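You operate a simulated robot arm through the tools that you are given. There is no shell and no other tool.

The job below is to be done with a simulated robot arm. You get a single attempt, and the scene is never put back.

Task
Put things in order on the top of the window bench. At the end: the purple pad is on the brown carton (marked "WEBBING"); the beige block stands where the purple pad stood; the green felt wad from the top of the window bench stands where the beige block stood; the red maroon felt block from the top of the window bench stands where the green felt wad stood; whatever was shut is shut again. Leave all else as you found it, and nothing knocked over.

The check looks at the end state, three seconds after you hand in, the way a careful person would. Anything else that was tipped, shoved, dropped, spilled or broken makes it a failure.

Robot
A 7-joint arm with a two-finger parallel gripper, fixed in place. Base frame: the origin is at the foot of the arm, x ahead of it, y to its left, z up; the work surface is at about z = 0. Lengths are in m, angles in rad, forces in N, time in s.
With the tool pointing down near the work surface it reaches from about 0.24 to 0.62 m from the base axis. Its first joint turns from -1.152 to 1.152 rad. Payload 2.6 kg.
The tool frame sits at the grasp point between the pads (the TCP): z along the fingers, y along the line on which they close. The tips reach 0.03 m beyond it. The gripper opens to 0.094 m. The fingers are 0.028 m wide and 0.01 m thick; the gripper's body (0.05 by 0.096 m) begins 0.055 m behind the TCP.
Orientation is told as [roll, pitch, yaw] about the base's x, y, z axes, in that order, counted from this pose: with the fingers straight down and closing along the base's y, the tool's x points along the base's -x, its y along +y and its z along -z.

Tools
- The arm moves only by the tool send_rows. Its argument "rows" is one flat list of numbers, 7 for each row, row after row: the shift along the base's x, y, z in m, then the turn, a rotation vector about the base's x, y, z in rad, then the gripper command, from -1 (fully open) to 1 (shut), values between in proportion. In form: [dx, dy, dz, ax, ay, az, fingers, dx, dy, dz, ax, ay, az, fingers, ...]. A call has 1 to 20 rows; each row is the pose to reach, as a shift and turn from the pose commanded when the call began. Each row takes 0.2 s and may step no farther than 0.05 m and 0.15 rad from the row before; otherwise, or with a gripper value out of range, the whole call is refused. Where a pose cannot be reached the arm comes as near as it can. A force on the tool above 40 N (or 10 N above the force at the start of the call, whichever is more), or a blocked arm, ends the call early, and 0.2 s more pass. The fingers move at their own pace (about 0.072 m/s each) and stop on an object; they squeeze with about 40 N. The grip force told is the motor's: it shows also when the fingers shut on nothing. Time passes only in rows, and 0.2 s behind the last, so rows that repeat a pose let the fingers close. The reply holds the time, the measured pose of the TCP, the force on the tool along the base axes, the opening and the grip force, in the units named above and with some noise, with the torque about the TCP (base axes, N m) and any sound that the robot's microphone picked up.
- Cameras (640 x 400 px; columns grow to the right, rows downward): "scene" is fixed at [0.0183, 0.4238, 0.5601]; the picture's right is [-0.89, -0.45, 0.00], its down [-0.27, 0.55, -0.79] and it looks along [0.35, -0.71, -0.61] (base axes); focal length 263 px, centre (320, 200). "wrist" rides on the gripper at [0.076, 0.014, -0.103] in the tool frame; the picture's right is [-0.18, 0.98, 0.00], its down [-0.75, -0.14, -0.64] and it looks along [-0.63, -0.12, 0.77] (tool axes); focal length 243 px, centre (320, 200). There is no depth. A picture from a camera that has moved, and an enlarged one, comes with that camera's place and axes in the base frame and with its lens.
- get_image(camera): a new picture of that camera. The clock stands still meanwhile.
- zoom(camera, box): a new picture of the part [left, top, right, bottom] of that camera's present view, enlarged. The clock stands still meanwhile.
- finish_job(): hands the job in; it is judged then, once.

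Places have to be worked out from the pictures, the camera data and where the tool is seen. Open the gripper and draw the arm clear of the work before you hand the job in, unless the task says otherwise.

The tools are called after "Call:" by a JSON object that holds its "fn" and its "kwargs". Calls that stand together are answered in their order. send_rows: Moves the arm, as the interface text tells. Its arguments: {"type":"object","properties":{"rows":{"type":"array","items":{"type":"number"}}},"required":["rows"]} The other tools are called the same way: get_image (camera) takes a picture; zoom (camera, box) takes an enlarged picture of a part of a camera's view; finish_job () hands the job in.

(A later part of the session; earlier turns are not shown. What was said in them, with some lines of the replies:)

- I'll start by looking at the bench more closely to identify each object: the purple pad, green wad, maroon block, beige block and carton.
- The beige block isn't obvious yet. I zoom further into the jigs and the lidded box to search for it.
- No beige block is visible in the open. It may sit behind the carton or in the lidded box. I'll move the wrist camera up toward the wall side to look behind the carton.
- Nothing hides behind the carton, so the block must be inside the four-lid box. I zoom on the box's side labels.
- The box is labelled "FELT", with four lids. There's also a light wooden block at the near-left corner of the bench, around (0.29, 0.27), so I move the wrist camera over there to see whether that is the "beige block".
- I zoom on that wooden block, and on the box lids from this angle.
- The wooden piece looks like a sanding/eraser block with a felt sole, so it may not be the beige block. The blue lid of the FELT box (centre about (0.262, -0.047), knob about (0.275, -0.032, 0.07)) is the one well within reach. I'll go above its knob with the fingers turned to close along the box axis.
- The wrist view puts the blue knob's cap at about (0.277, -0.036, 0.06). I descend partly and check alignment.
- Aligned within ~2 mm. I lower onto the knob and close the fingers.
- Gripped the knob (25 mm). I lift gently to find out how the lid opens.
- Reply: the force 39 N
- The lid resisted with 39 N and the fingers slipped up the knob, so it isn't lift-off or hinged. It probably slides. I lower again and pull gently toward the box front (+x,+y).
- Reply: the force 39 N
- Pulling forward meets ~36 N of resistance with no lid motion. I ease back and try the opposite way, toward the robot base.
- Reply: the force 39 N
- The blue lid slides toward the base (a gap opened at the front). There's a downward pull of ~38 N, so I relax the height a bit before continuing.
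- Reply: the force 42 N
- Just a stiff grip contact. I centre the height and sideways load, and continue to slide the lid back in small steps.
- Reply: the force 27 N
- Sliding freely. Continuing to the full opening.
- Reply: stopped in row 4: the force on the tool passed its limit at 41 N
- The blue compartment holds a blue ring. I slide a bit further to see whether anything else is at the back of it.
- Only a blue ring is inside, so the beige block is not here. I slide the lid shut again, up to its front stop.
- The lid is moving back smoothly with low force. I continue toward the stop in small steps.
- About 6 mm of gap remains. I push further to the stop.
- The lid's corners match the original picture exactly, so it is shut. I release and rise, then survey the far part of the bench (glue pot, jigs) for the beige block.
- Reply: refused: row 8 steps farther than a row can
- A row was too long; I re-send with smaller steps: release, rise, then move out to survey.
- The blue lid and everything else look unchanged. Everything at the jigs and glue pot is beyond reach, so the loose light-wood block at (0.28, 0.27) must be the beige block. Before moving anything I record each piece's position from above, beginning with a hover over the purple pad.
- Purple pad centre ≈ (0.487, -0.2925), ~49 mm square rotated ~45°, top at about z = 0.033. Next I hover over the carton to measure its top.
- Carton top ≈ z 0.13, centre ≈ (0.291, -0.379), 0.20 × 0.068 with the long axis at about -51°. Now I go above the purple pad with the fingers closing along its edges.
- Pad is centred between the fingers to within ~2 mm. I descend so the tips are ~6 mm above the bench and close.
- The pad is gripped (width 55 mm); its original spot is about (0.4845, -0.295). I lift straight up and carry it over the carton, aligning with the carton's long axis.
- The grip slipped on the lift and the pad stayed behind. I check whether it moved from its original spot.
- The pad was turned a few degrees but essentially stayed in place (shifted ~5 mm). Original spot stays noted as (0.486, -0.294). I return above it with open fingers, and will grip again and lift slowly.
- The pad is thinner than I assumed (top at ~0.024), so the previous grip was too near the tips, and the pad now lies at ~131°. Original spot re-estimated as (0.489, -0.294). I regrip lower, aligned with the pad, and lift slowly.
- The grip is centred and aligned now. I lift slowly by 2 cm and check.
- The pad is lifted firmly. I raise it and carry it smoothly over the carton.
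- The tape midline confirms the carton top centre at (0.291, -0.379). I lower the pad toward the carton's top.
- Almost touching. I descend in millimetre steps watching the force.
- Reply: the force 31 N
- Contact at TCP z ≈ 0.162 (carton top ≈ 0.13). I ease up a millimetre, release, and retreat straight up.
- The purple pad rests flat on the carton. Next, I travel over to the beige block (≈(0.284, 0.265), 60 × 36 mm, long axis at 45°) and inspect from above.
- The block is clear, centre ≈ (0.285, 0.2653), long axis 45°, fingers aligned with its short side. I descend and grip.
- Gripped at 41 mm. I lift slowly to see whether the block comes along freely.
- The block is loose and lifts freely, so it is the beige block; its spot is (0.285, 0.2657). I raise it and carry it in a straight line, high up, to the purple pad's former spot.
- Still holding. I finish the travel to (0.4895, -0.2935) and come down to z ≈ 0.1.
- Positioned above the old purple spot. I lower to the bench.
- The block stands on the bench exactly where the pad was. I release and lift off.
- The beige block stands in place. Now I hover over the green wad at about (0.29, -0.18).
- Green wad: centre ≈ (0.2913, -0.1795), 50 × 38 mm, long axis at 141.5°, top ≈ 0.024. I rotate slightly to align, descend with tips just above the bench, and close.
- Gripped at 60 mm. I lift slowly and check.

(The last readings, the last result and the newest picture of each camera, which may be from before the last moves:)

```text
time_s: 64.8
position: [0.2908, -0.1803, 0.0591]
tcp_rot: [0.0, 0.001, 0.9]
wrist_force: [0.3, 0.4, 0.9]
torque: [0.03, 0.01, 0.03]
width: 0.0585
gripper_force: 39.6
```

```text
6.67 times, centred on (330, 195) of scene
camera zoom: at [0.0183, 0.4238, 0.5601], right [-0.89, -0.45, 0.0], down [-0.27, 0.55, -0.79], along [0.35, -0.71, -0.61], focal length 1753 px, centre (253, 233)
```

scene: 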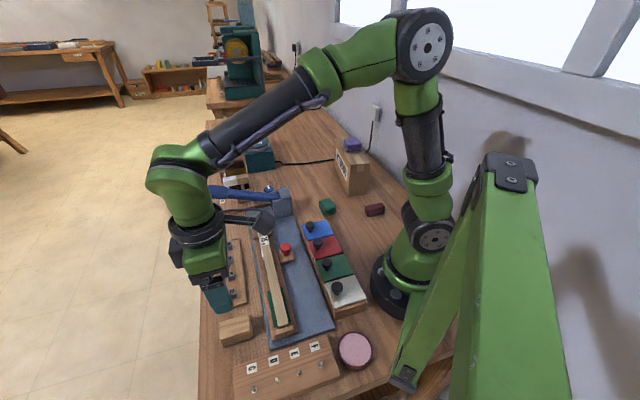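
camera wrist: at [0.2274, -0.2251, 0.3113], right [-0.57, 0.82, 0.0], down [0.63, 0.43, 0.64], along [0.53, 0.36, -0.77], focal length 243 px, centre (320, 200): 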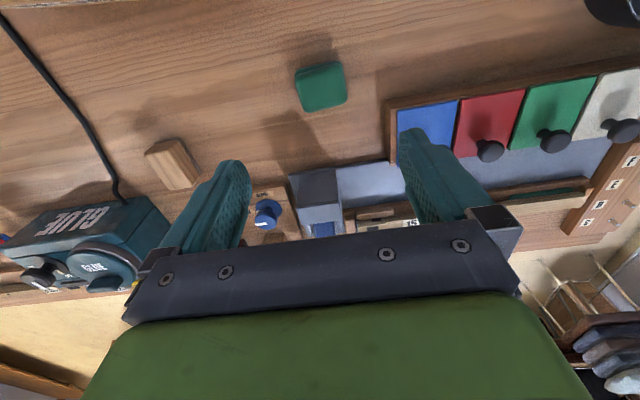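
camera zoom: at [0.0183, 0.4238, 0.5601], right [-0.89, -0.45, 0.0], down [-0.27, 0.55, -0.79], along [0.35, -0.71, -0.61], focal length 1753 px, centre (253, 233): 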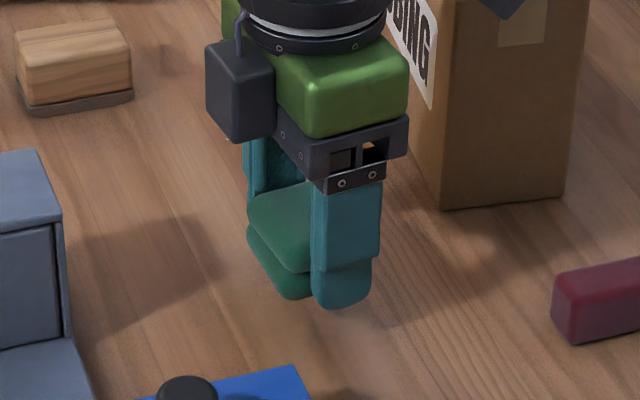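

The wad is lifted whole. I carry it in an arc to the beige block's former spot.

Call:
{"fn": "send_rows", "kwargs": {"rows": [0, 0, 0.02, 0, 0, 0, 1, 0, 0, 0.055, 0, 0, 0, 1, 0, 0, 0.095, 0, 0, 0, 1, 0, 0, 0.135, 0, 0, 0, 1, 0.005, 0.005, 0.17, 0, 0, 0, 1, 0.02, 0.03, 0.19, 0, 0, -0.01, 1, 0.038, 0.062, 0.2, 0, 0, -0.02, 1, 0.053, 0.096, 0.2, 0, 0, -0.03, 1, 0.063, 0.132, 0.2, 0, 0, -0.04, 1, 0.068, 0.17, 0.2, 0, 0, -0.05, 1, 0.07, 0.208, 0.2, 0, 0, -0.06, 1, 0.07, 0.246, 0.2, 0, 0, -0.07, 1, 0.066, 0.284, 0.2, 0, 0, -0.08, 1, 0.058, 0.32, 0.2, 0, 0, -0.09, 1, 0.046, 0.355, 0.2, 0, 0, -0.1, 1, 0.03, 0.39, 0.19, 0, 0, -0.115, 1, 0.012, 0.422, 0.175, 0, 0, -0.115, 1, -0.0058, 0.446, 0.15, 0, 0, -0.115, 1, -0.0058, 0.446, 0.11, 0, 0, -0.115, 1, -0.0058, 0.446, 0.075, 0, 0, -0.115, 1]}}

Call:
{"fn": "get_image", "kwargs": {"camera": "wrist"}}

Call:
{"fn": "zoom", "kwargs": {"camera": "scene", "box": [180, 260, 320, 380]}}

```text
time_s: 69.0
position: [0.2859, 0.2675, 0.1328]
tcp_rot: [0.001, 0.002, 0.787]
wrist_force: [-0.2, 0.3, -0.1]
torque: [0.01, 0.02, 0.0]
width: 0.0583
gripper_force: 39.7
```

```text
taken
camera wrist: at [0.2201, 0.2237, 0.237], right [-0.57, 0.82, 0.0], down [0.63, 0.43, 0.64], along [0.53, 0.36, -0.77], focal length 243 px, centre (320, 200)
```

wrist: 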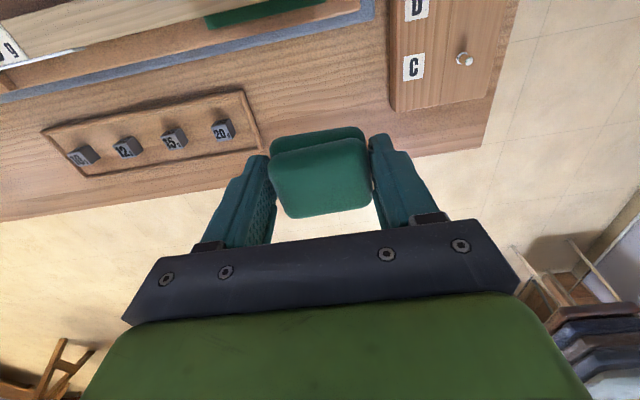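

```text
3.33 times, centred on (250, 320) of scene
camera zoom: at [0.0183, 0.4238, 0.5601], right [-0.89, -0.45, 0.0], down [-0.27, 0.55, -0.79], along [0.35, -0.71, -0.61], focal length 877 px, centre (553, -200)
```

zoom: 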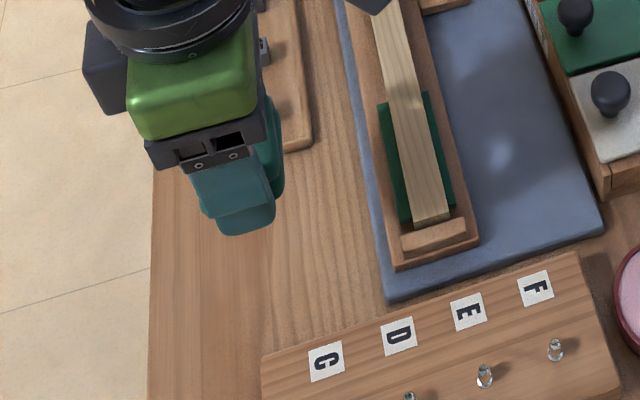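

Over the spot with clearance to the weight tray and hook board. I lower it to the bench.

Call:
{"fn": "send_rows", "kwargs": {"rows": [-0.0009, -0.0018, -0.035, 0, 0, 0, 1, -0.0009, -0.0018, -0.065, 0, 0, 0, 1, -0.0009, -0.0018, -0.085, 0, 0, 0, 1, -0.0009, -0.0018, -0.094, 0, 0, 0, 1, -0.0009, -0.0018, -0.097, 0, 0, 0, 1, -0.0009, -0.0018, -0.0985, 0, 0, 0, 1]}}

Call:
{"fn": "zoom", "kwargs": {"camera": "scene", "box": [180, 260, 320, 380]}}

```text
time_s: 70.5
position: [0.284, 0.2655, 0.0335]
tcp_rot: [0.0, 0.002, 0.785]
wrist_force: [-0.3, -0.4, -0.1]
torque: [-0.01, -0.02, 0.02]
width: 0.0588
gripper_force: 39.8
```

```text
3.33 times, centred on (250, 320) of scene
camera zoom: at [0.0183, 0.4238, 0.5601], right [-0.89, -0.45, 0.0], down [-0.27, 0.55, -0.79], along [0.35, -0.71, -0.61], focal length 877 px, centre (553, -200)
```

zoom: 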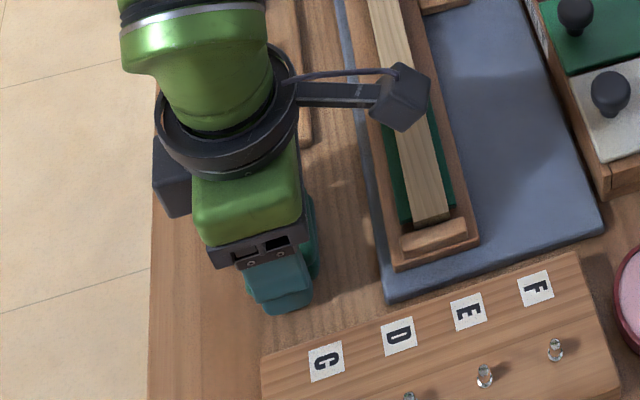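

No contact force yet; I go 1.5 mm lower, then release and rise.

Call:
{"fn": "send_rows", "kwargs": {"rows": [0, 0, -0.0015, 0, 0, 0, 1, 0, 0, -0.0015, 0, 0, 0, 0.4, 0, 0, -0.0015, 0, 0, 0, -0.2, 0, 0, -0.0015, 0, 0, 0, -0.55, 0, 0, -0.0015, 0, 0, 0, -0.55, 0, 0, 0.03, 0, 0, 0, -0.55, 0, 0, 0.07, 0, 0, 0, -0.55, 0, 0, 0.11, 0, 0, 0, -0.55, 0, 0, 0.16, 0, 0, 0, -0.55]}}

Call:
{"fn": "get_image", "kwargs": {"camera": "wrist"}}

Call:
{"fn": "zoom", "kwargs": {"camera": "scene", "box": [180, 260, 320, 380]}}

```text
time_s: 72.5
position: [0.284, 0.2634, 0.1964]
tcp_rot: [0.002, 0.001, 0.786]
wrist_force: [0.6, -0.5, 0.2]
torque: [0.0, 0.03, -0.01]
width: 0.0729
gripper_force: 0.1
```

```text
taken
camera wrist: at [0.2195, 0.2207, 0.2996], right [-0.57, 0.82, 0.0], down [0.63, 0.43, 0.64], along [0.53, 0.36, -0.77], focal length 243 px, centre (320, 200)
```

wrist: 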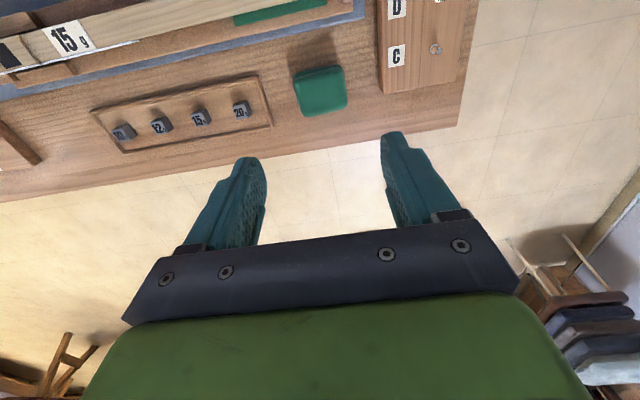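

```text
3.33 times, centred on (250, 320) of scene
camera zoom: at [0.0183, 0.4238, 0.5601], right [-0.89, -0.45, 0.0], down [-0.27, 0.55, -0.79], along [0.35, -0.71, -0.61], focal length 877 px, centre (553, -200)
```

zoom: 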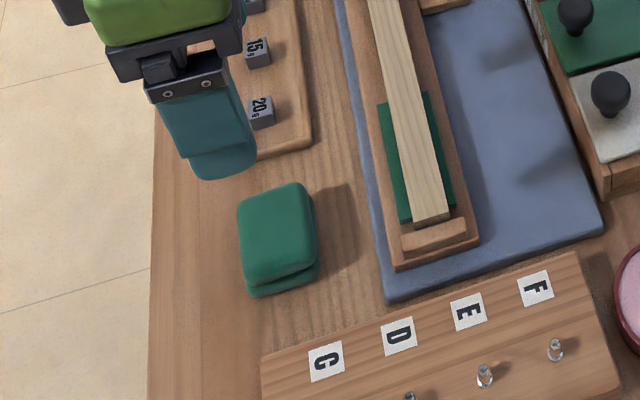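

The green wad stands in the beige block's spot. Next I travel back around to hover above the maroon block near (0.151, -0.235).

Call:
{"fn": "send_rows", "kwargs": {"rows": [0.015, -0.02, 0.03, 0, 0, 0, -0.55, 0.035, -0.05, 0.06, 0, 0, 0, -0.55, 0.055, -0.085, 0.075, 0, 0, 0, -0.55, 0.07, -0.122, 0.08, 0, 0, 0, -0.55, 0.08, -0.16, 0.08, 0, 0, 0, -0.55, 0.085, -0.2, 0.08, 0, 0, 0, -0.55, 0.085, -0.24, 0.08, 0, 0, 0, -0.55, 0.08, -0.28, 0.08, 0, 0, 0, -0.55, 0.07, -0.32, 0.08, 0, 0, 0, -0.55, 0.055, -0.357, 0.08, 0, 0, 0, -0.55, 0.035, -0.39, 0.08, 0, 0, 0, -0.55, 0.01, -0.42, 0.08, 0, 0, 0, -0.55, -0.02, -0.447, 0.08, 0, 0, 0, -0.55, -0.05, -0.467, 0.075, 0, 0, 0, -0.55, -0.08, -0.483, 0.06, 0, 0, 0, -0.55, -0.108, -0.494, 0.04, 0, 0, 0, -0.55, -0.129, -0.4994, 0.015, 0, 0, 0, -0.55, -0.129, -0.4994, 0.015, 0, 0, 0, -0.55]}}

Call:
{"fn": "get_image", "kwargs": {"camera": "wrist"}}

Call:
{"fn": "zoom", "kwargs": {"camera": "scene", "box": [300, 110, 460, 250]}}

```text
time_s: 76.2
position: [0.1559, -0.2374, 0.2097]
tcp_rot: [-0.001, 0.0, 0.786]
wrist_force: [-0.3, 0.3, 0.1]
torque: [-0.04, 0.0, -0.03]
width: 0.0729
gripper_force: 0.1
```

```text
taken
camera wrist: at [0.0902, -0.2795, 0.3126], right [-0.57, 0.82, 0.0], down [0.63, 0.43, 0.64], along [0.53, 0.36, -0.77], focal length 243 px, centre (320, 200)
```

wrist: 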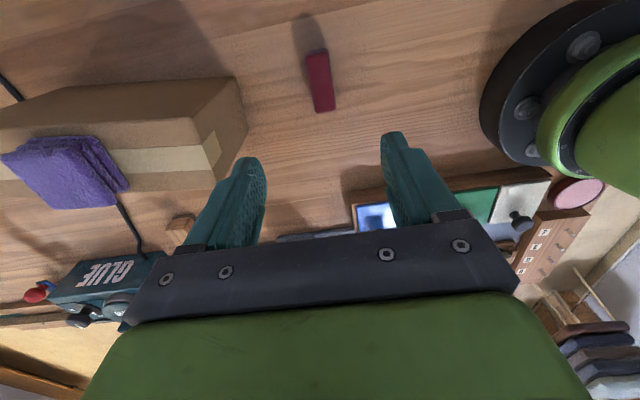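

```text
2.86 times, centred on (380, 180) of scene
camera zoom: at [0.0183, 0.4238, 0.5601], right [-0.89, -0.45, 0.0], down [-0.27, 0.55, -0.79], along [0.35, -0.71, -0.61], focal length 751 px, centre (149, 257)
```

zoom: 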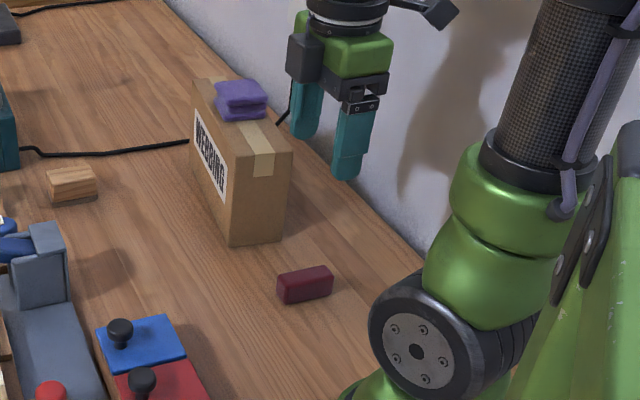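

Call:
{"fn": "zoom", "kwargs": {"camera": "wrist", "box": [240, 20, 400, 140]}}

Call:
{"fn": "zoom", "kwargs": {"camera": "scene", "box": [350, 185, 400, 225]}}

```text
3.33 times, centred on (320, 80) of wrist
camera zoom: at [0.0902, -0.2795, 0.3126], right [-0.57, 0.82, 0.0], down [0.63, 0.43, 0.64], along [0.53, 0.36, -0.77], focal length 809 px, centre (320, 600)
```

zoom: 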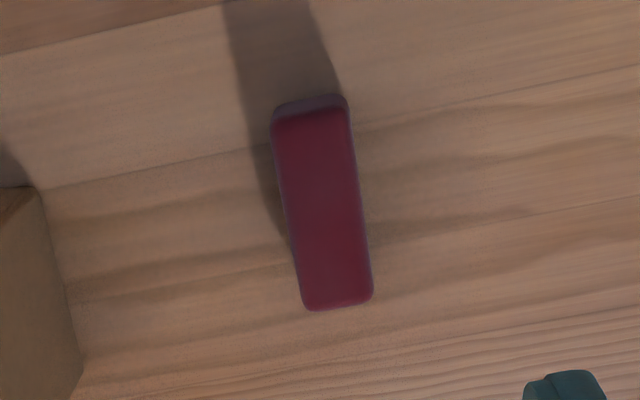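

```text
10.00 times, centred on (375, 205) of scene
camera zoom: at [0.0183, 0.4238, 0.5601], right [-0.89, -0.45, 0.0], down [-0.27, 0.55, -0.79], along [0.35, -0.71, -0.61], focal length 2630 px, centre (-230, 150)
```

zoom: 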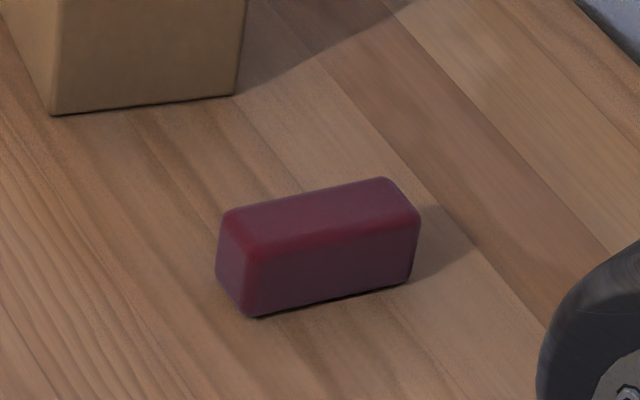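

Maroon block: centre ≈ (0.1507, -0.2368), ~59 × 23 mm, long axis 44°, top ≈ 0.025. Fingers already align with its short side; I descend and grip.

Call:
{"fn": "send_rows", "kwargs": {"rows": [-0.0052, 0.0006, -0.04, 0, 0, -0.015, -0.5, -0.0052, 0.0006, -0.08, 0, 0, -0.015, -0.5, -0.0052, 0.0006, -0.12, 0, 0, -0.015, -0.5, -0.0052, 0.0006, -0.152, 0, 0, -0.015, -0.5, -0.0052, 0.0006, -0.17, 0, 0, -0.015, -0.5, -0.0052, 0.0006, -0.1765, 0, 0, -0.015, -0.5, -0.0052, 0.0006, -0.1765, 0, 0, -0.015, 0, -0.0052, 0.0006, -0.1765, 0, 0, -0.015, 0.5, -0.0052, 0.0006, -0.1765, 0, 0, -0.015, 1, -0.0052, 0.0006, -0.1765, 0, 0, -0.015, 1, -0.0052, 0.0006, -0.1765, 0, 0, -0.015, 1]}}

Call:
{"fn": "zoom", "kwargs": {"camera": "wrist", "box": [200, 60, 440, 240]}}

Call:
{"fn": "zoom", "kwargs": {"camera": "scene", "box": [320, 165, 420, 235]}}

```text
time_s: 78.7
position: [0.1513, -0.2344, 0.0325]
tcp_rot: [-0.002, 0.001, 0.771]
wrist_force: [-0.1, -0.1, 0.2]
torque: [0.03, -0.01, 0.02]
width: 0.0291
gripper_force: 40.0
```

```text
2.22 times, centred on (320, 150) of wrist
camera zoom: at [0.0847, -0.2769, 0.1355], right [-0.55, 0.83, 0.0], down [0.64, 0.42, 0.64], along [0.53, 0.35, -0.77], focal length 539 px, centre (320, 311)
```

zoom: 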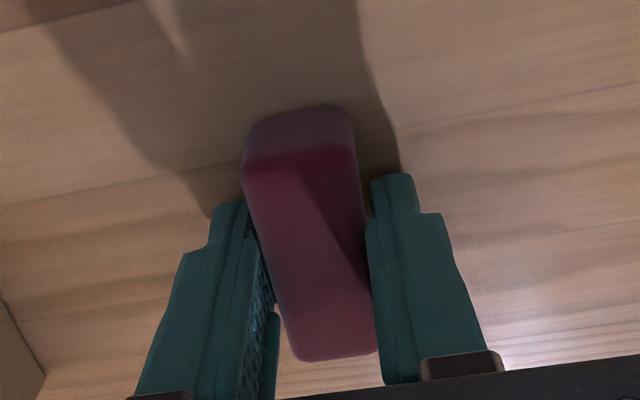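

```text
5.71 times, centred on (370, 200) of scene
camera zoom: at [0.0183, 0.4238, 0.5601], right [-0.89, -0.45, 0.0], down [-0.27, 0.55, -0.79], along [0.35, -0.71, -0.61], focal length 1503 px, centre (34, 200)
```

zoom: 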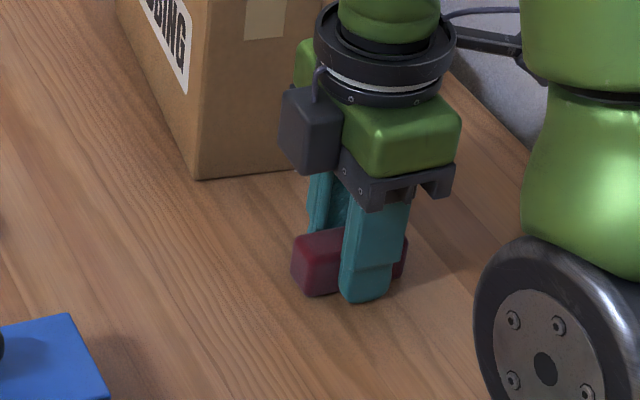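

Gripped (29 mm). I lift slowly first to verify.

Call:
{"fn": "send_rows", "kwargs": {"rows": [0, 0, 0.003, 0, 0, 0, 1, 0, 0, 0.009, 0, 0, 0, 1, 0, 0, 0.016, 0, 0, 0, 1, 0, 0, 0.025, 0, 0, 0, 1, 0, 0, 0.045, 0, 0, 0, 1, 0, 0, 0.075, 0, 0, 0, 1, 0, 0, 0.11, 0, 0, 0, 1, 0, 0, 0.145, 0, 0, 0, 1, 0, 0, 0.16, 0, 0, 0, 1]}}

Call:
{"fn": "zoom", "kwargs": {"camera": "scene", "box": [300, 110, 420, 230]}}

```text
time_s: 80.7
position: [0.151, -0.2351, 0.1937]
tcp_rot: [0.002, 0.001, 0.772]
wrist_force: [-0.7, 0.8, -0.7]
torque: [0.0, 0.0, -0.01]
width: 0.0289
gripper_force: 40.0
```

```text
3.33 times, centred on (360, 170) of scene
camera zoom: at [0.0183, 0.4238, 0.5601], right [-0.89, -0.45, 0.0], down [-0.27, 0.55, -0.79], along [0.35, -0.71, -0.61], focal length 877 px, centre (187, 300)
```

zoom: 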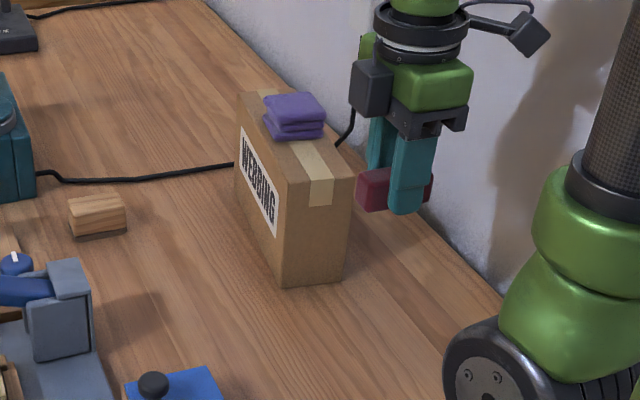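

Lifted cleanly. I carry it to the green wad's former spot (TCP target (0.2925, -0.179)) and come down to z ≈ 0.08.

Call:
{"fn": "send_rows", "kwargs": {"rows": [0.02, 0.008, 0, 0, 0, 0, 1, 0.05, 0.02, 0, 0, 0, 0, 1, 0.082, 0.032, 0, 0, 0, 0, 1, 0.112, 0.044, 0, 0, 0, 0, 1, 0.134, 0.0525, 0, 0, 0, 0, 1, 0.1415, 0.0561, -0.02, 0, 0, 0, 1, 0.1415, 0.0561, -0.05, 0, 0, 0, 1, 0.1415, 0.0561, -0.085, 0, 0, 0, 1, 0.1415, 0.0561, -0.11, 0, 0, 0, 1, 0.1415, 0.0561, -0.11, 0, 0, 0, 1]}}

Call:
{"fn": "get_image", "kwargs": {"camera": "wrist"}}

Call:
{"fn": "zoom", "kwargs": {"camera": "scene", "box": [280, 160, 380, 240]}}

```text
time_s: 82.8
position: [0.2927, -0.1801, 0.0842]
tcp_rot: [0.001, 0.002, 0.77]
wrist_force: [-0.2, -0.3, 0.5]
torque: [-0.02, 0.01, 0.04]
width: 0.0283
gripper_force: 40.0
```

```text
taken
camera wrist: at [0.226, -0.2219, 0.1872], right [-0.55, 0.83, 0.0], down [0.64, 0.42, 0.64], along [0.53, 0.35, -0.77], focal length 243 px, centre (320, 200)
```

wrist: 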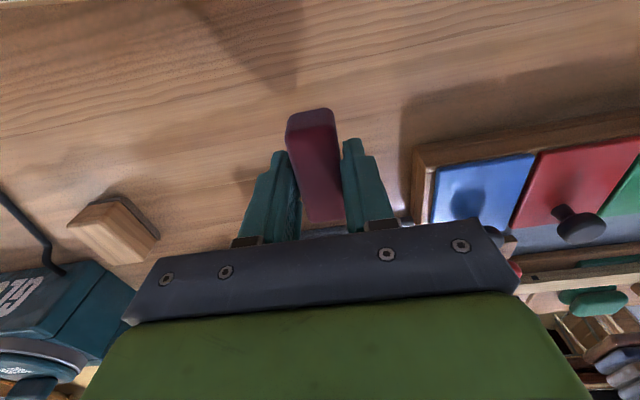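

```text
5.00 times, centred on (330, 200) of scene
camera zoom: at [0.0183, 0.4238, 0.5601], right [-0.89, -0.45, 0.0], down [-0.27, 0.55, -0.79], along [0.35, -0.71, -0.61], focal length 1315 px, centre (270, 200)
```

zoom: 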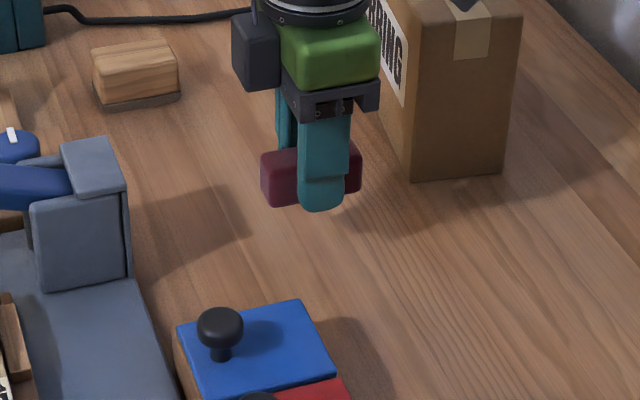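

Well placed over the spot. I lower it to its pick height and check the force.

Call:
{"fn": "send_rows", "kwargs": {"rows": [0, 0, -0.025, 0, 0, 0, 1, 0, 0, -0.042, 0, 0, 0, 1, 0, 0, -0.049, 0, 0, 0, 1, 0, 0, -0.0515, 0, 0, 0, 1]}}

Call:
{"fn": "zoom", "kwargs": {"camera": "scene", "box": [300, 185, 350, 225]}}

```text
time_s: 83.8
position: [0.292, -0.1786, 0.0318]
tcp_rot: [-0.001, 0.0, 0.769]
wrist_force: [-5.1, 0.9, 19.2]
torque: [0.06, 0.39, -0.05]
width: 0.0286
gripper_force: 39.7
```

```text
10.00 times, centred on (325, 205) of scene
camera zoom: at [0.0182, 0.4238, 0.56], right [-0.89, -0.45, 0.0], down [-0.27, 0.55, -0.79], along [0.35, -0.71, -0.61], focal length 2630 px, centre (270, 150)
```

zoom: 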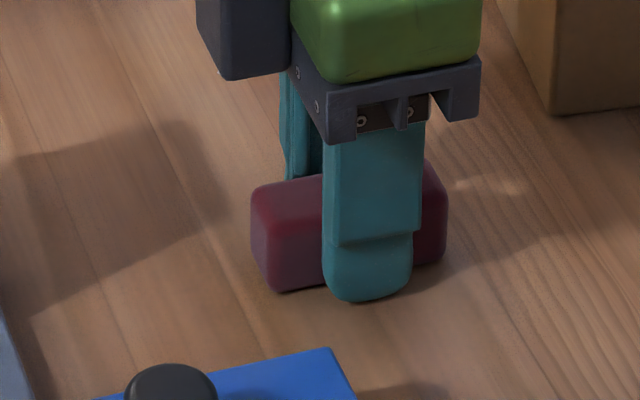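

Contact made (19 N). I ease up a millimetre, open, and rise straight up.

Call:
{"fn": "send_rows", "kwargs": {"rows": [0, 0, 0.001, 0, 0, 0, 1, 0, 0, 0.001, 0, 0, 0, 0.4, 0, 0, 0.001, 0, 0, 0, -0.2, 0, 0, 0.001, 0, 0, 0, -0.5, 0, 0, 0.001, 0, 0, 0, -0.5, 0, 0, 0.03, 0, 0, 0, -0.5, 0, 0, 0.07, 0, 0, 0, -0.5, 0, 0, 0.115, 0, 0, 0, -0.5, 0, 0, 0.16, 0, 0, 0, -0.5]}}

Call:
{"fn": "get_image", "kwargs": {"camera": "wrist"}}

Call:
{"fn": "zoom", "kwargs": {"camera": "scene", "box": [300, 185, 350, 225]}}

```text
time_s: 85.8
position: [0.29, -0.1779, 0.1912]
tcp_rot: [0.002, 0.001, 0.772]
wrist_force: [-0.2, -0.3, 0.2]
torque: [0.0, -0.02, -0.01]
width: 0.0703
gripper_force: 0.0
```

```text
taken
camera wrist: at [0.2246, -0.2195, 0.2944], right [-0.55, 0.83, 0.0], down [0.64, 0.42, 0.64], along [0.53, 0.36, -0.77], focal length 243 px, centre (320, 200)
```

wrist: 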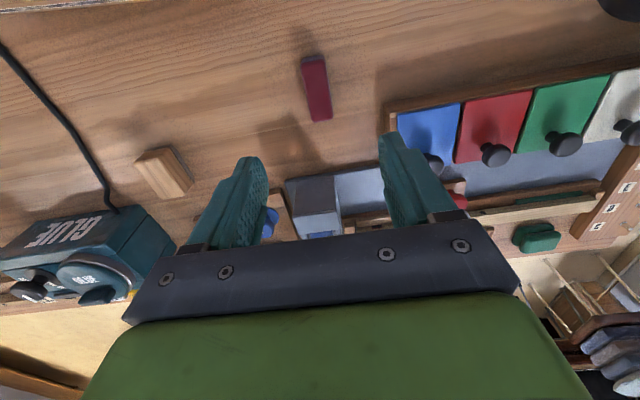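

```text
10.00 times, centred on (325, 205) of scene
camera zoom: at [0.0183, 0.4238, 0.5601], right [-0.89, -0.45, 0.0], down [-0.27, 0.55, -0.79], along [0.35, -0.71, -0.61], focal length 2630 px, centre (270, 150)
```

zoom: 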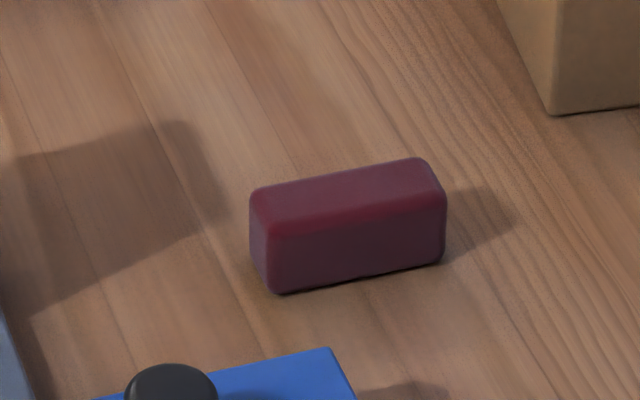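

The maroon block stands at the green wad's old spot. I open fully, retreat to the starting pose and do a final check of the whole scene.

Call:
{"fn": "send_rows", "kwargs": {"rows": [0, 0, 0.04, 0, 0, -0.1, -0.7, 0.004, 0, 0.08, 0, 0, -0.22, -0.9, 0.008, 0, 0.12, 0, 0, -0.34, -1, 0.014, 0, 0.155, 0, 0, -0.46, -1, 0.02, 0, 0.185, 0, 0, -0.58, -1, 0.023, 0, 0.186, 0, 0, -0.7, -1, 0.023, 0, 0.186, 0, 0, -0.771, -1, 0.023, 0, 0.186, 0, 0, -0.771, -1]}}

Call:
{"fn": "get_image", "kwargs": {"camera": "scene"}}

Call:
{"fn": "zoom", "kwargs": {"camera": "scene", "box": [200, 100, 400, 225]}}

Call:
{"fn": "zoom", "kwargs": {"camera": "scene", "box": [200, 225, 400, 400]}}

Call:
{"fn": "zoom", "kwargs": {"camera": "scene", "box": [290, 215, 350, 260]}}

```text
time_s: 87.7
position: [0.3156, -0.1788, 0.3784]
tcp_rot: [-0.001, 0.002, -0.001]
wrist_force: [0.6, -0.3, 0.3]
torque: [0.03, 0.0, 0.0]
width: 0.094
gripper_force: 0.1
```

```text
taken
```

scene: 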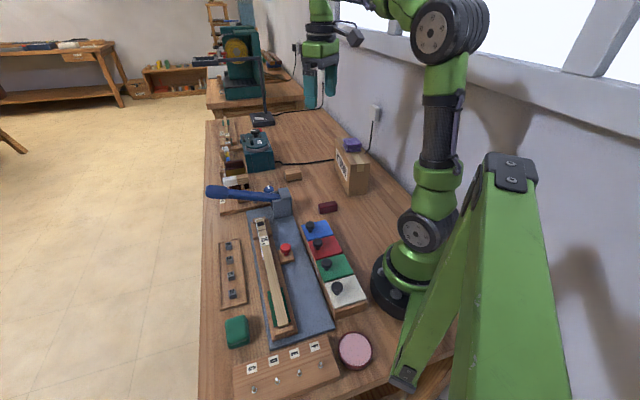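

```text
3.20 times, centred on (300, 162) of scene
camera zoom: at [0.0183, 0.4238, 0.5601], right [-0.89, -0.45, 0.0], down [-0.27, 0.55, -0.79], along [0.35, -0.71, -0.61], focal length 842 px, centre (384, 320)
```

zoom: 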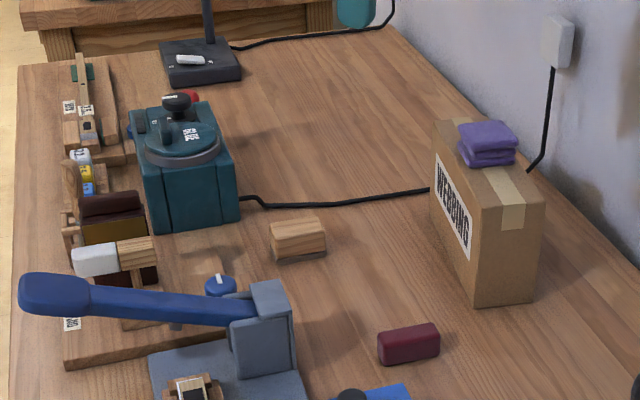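

```text
2.29 times, centred on (300, 312) of scene
camera zoom: at [0.0183, 0.4238, 0.5601], right [-0.89, -0.45, 0.0], down [-0.27, 0.55, -0.79], along [0.35, -0.71, -0.61], focal length 601 px, centre (366, -57)
```

zoom: 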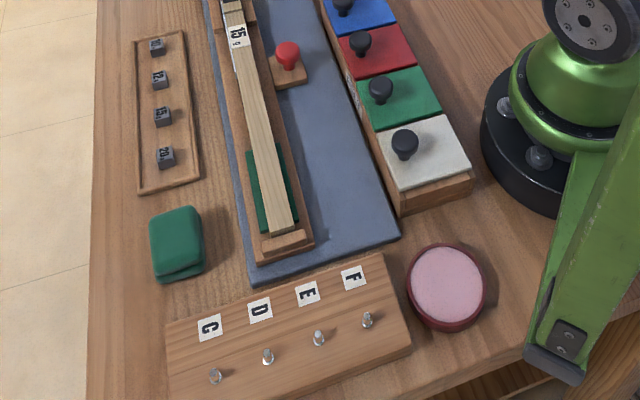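

```text
8.89 times, centred on (320, 238) of scene
camera zoom: at [0.0183, 0.4238, 0.5601], right [-0.89, -0.45, 0.0], down [-0.27, 0.55, -0.79], along [0.35, -0.71, -0.61], focal length 2338 px, centre (320, -133)
```

zoom: 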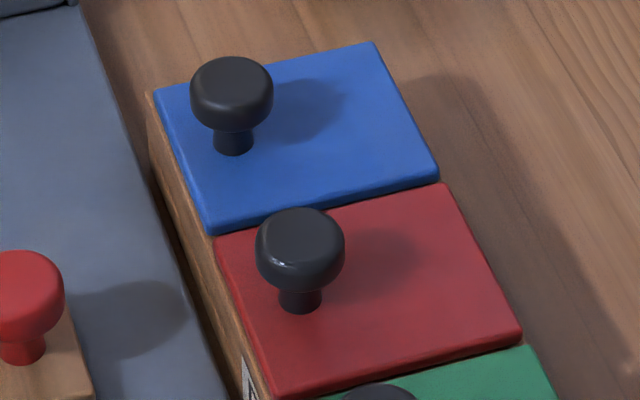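

All four items are in place and the lid is shut. I compare the carton with an earlier identical zoom to check it wasn't shifted.

Call:
{"fn": "zoom", "kwargs": {"camera": "scene", "box": [280, 90, 400, 210]}}

Call:
{"fn": "zoom", "kwargs": {"camera": "wrist", "box": [80, 0, 400, 200]}}

```text
3.33 times, centred on (340, 150) of scene
camera zoom: at [0.0183, 0.4238, 0.5601], right [-0.89, -0.45, 0.0], down [-0.27, 0.55, -0.79], along [0.35, -0.71, -0.61], focal length 877 px, centre (253, 367)
```

zoom: 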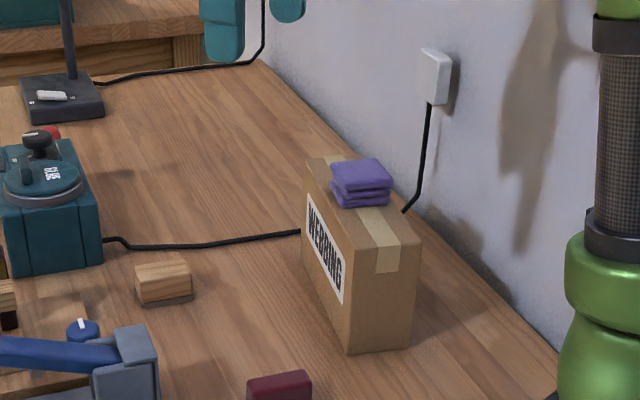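

```text
2.00 times, centred on (240, 100) of wrist
camera zoom: at [0.2384, -0.1634, 0.4817], right [0.19, 0.98, 0.0], down [0.75, -0.14, 0.64], along [0.63, -0.12, -0.77], focal length 485 px, centre (480, 400)
```

zoom: 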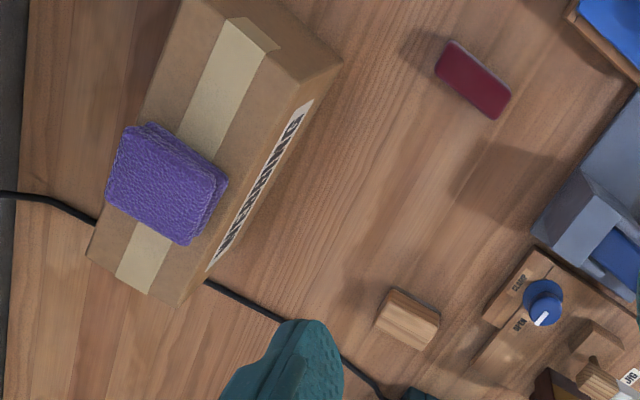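

Final check:
- **Purple pad:** lies flat on the carton. The carton moved only about 6 mm along its length and still stands square.
- **Beige block:** stands where the purple pad was.
- **Green wad:** stands where the beige block was.
- **Maroon block:** stands where the green wad was.
- **Blue lid:** shut exactly as at the start.
- **Arm:** clear of the work, gripper open.

I hand the job in.

Call:
{"fn": "finish_job", "kwargs": {}}

```text
The job is handed in.
```

I've handed the job in with all four pieces where you asked, though two things could count against it: which block I took as the beige one, and a small shift of the carton.

- **Purple pad:** it lies flat on the brown "WEBBING" carton. My first grip slipped, so I picked it up again before moving it.
- **Beige block:** it stands where the purple pad was. I took this to be the light wooden block with the grey sole. It was the only loose block of that colour I could find, but I couldn't look under the red, green and white lids of the FELT box, because they are too close to the arm's base.
- **Green felt wad:** it stands where the beige block was.
- **Maroon felt block:** it stands where the green felt wad was.
- **Blue lid:** I slid it open to search for the beige block, found only a blue ring, and shut it again exactly as it was.
- **Carton:** setting the pad down pushed the carton about 6 mm, mostly along its length. I left it there, because pushing it back risked making things worse.

Nothing was knocked over, and the arm is back near its starting pose with the gripper open.
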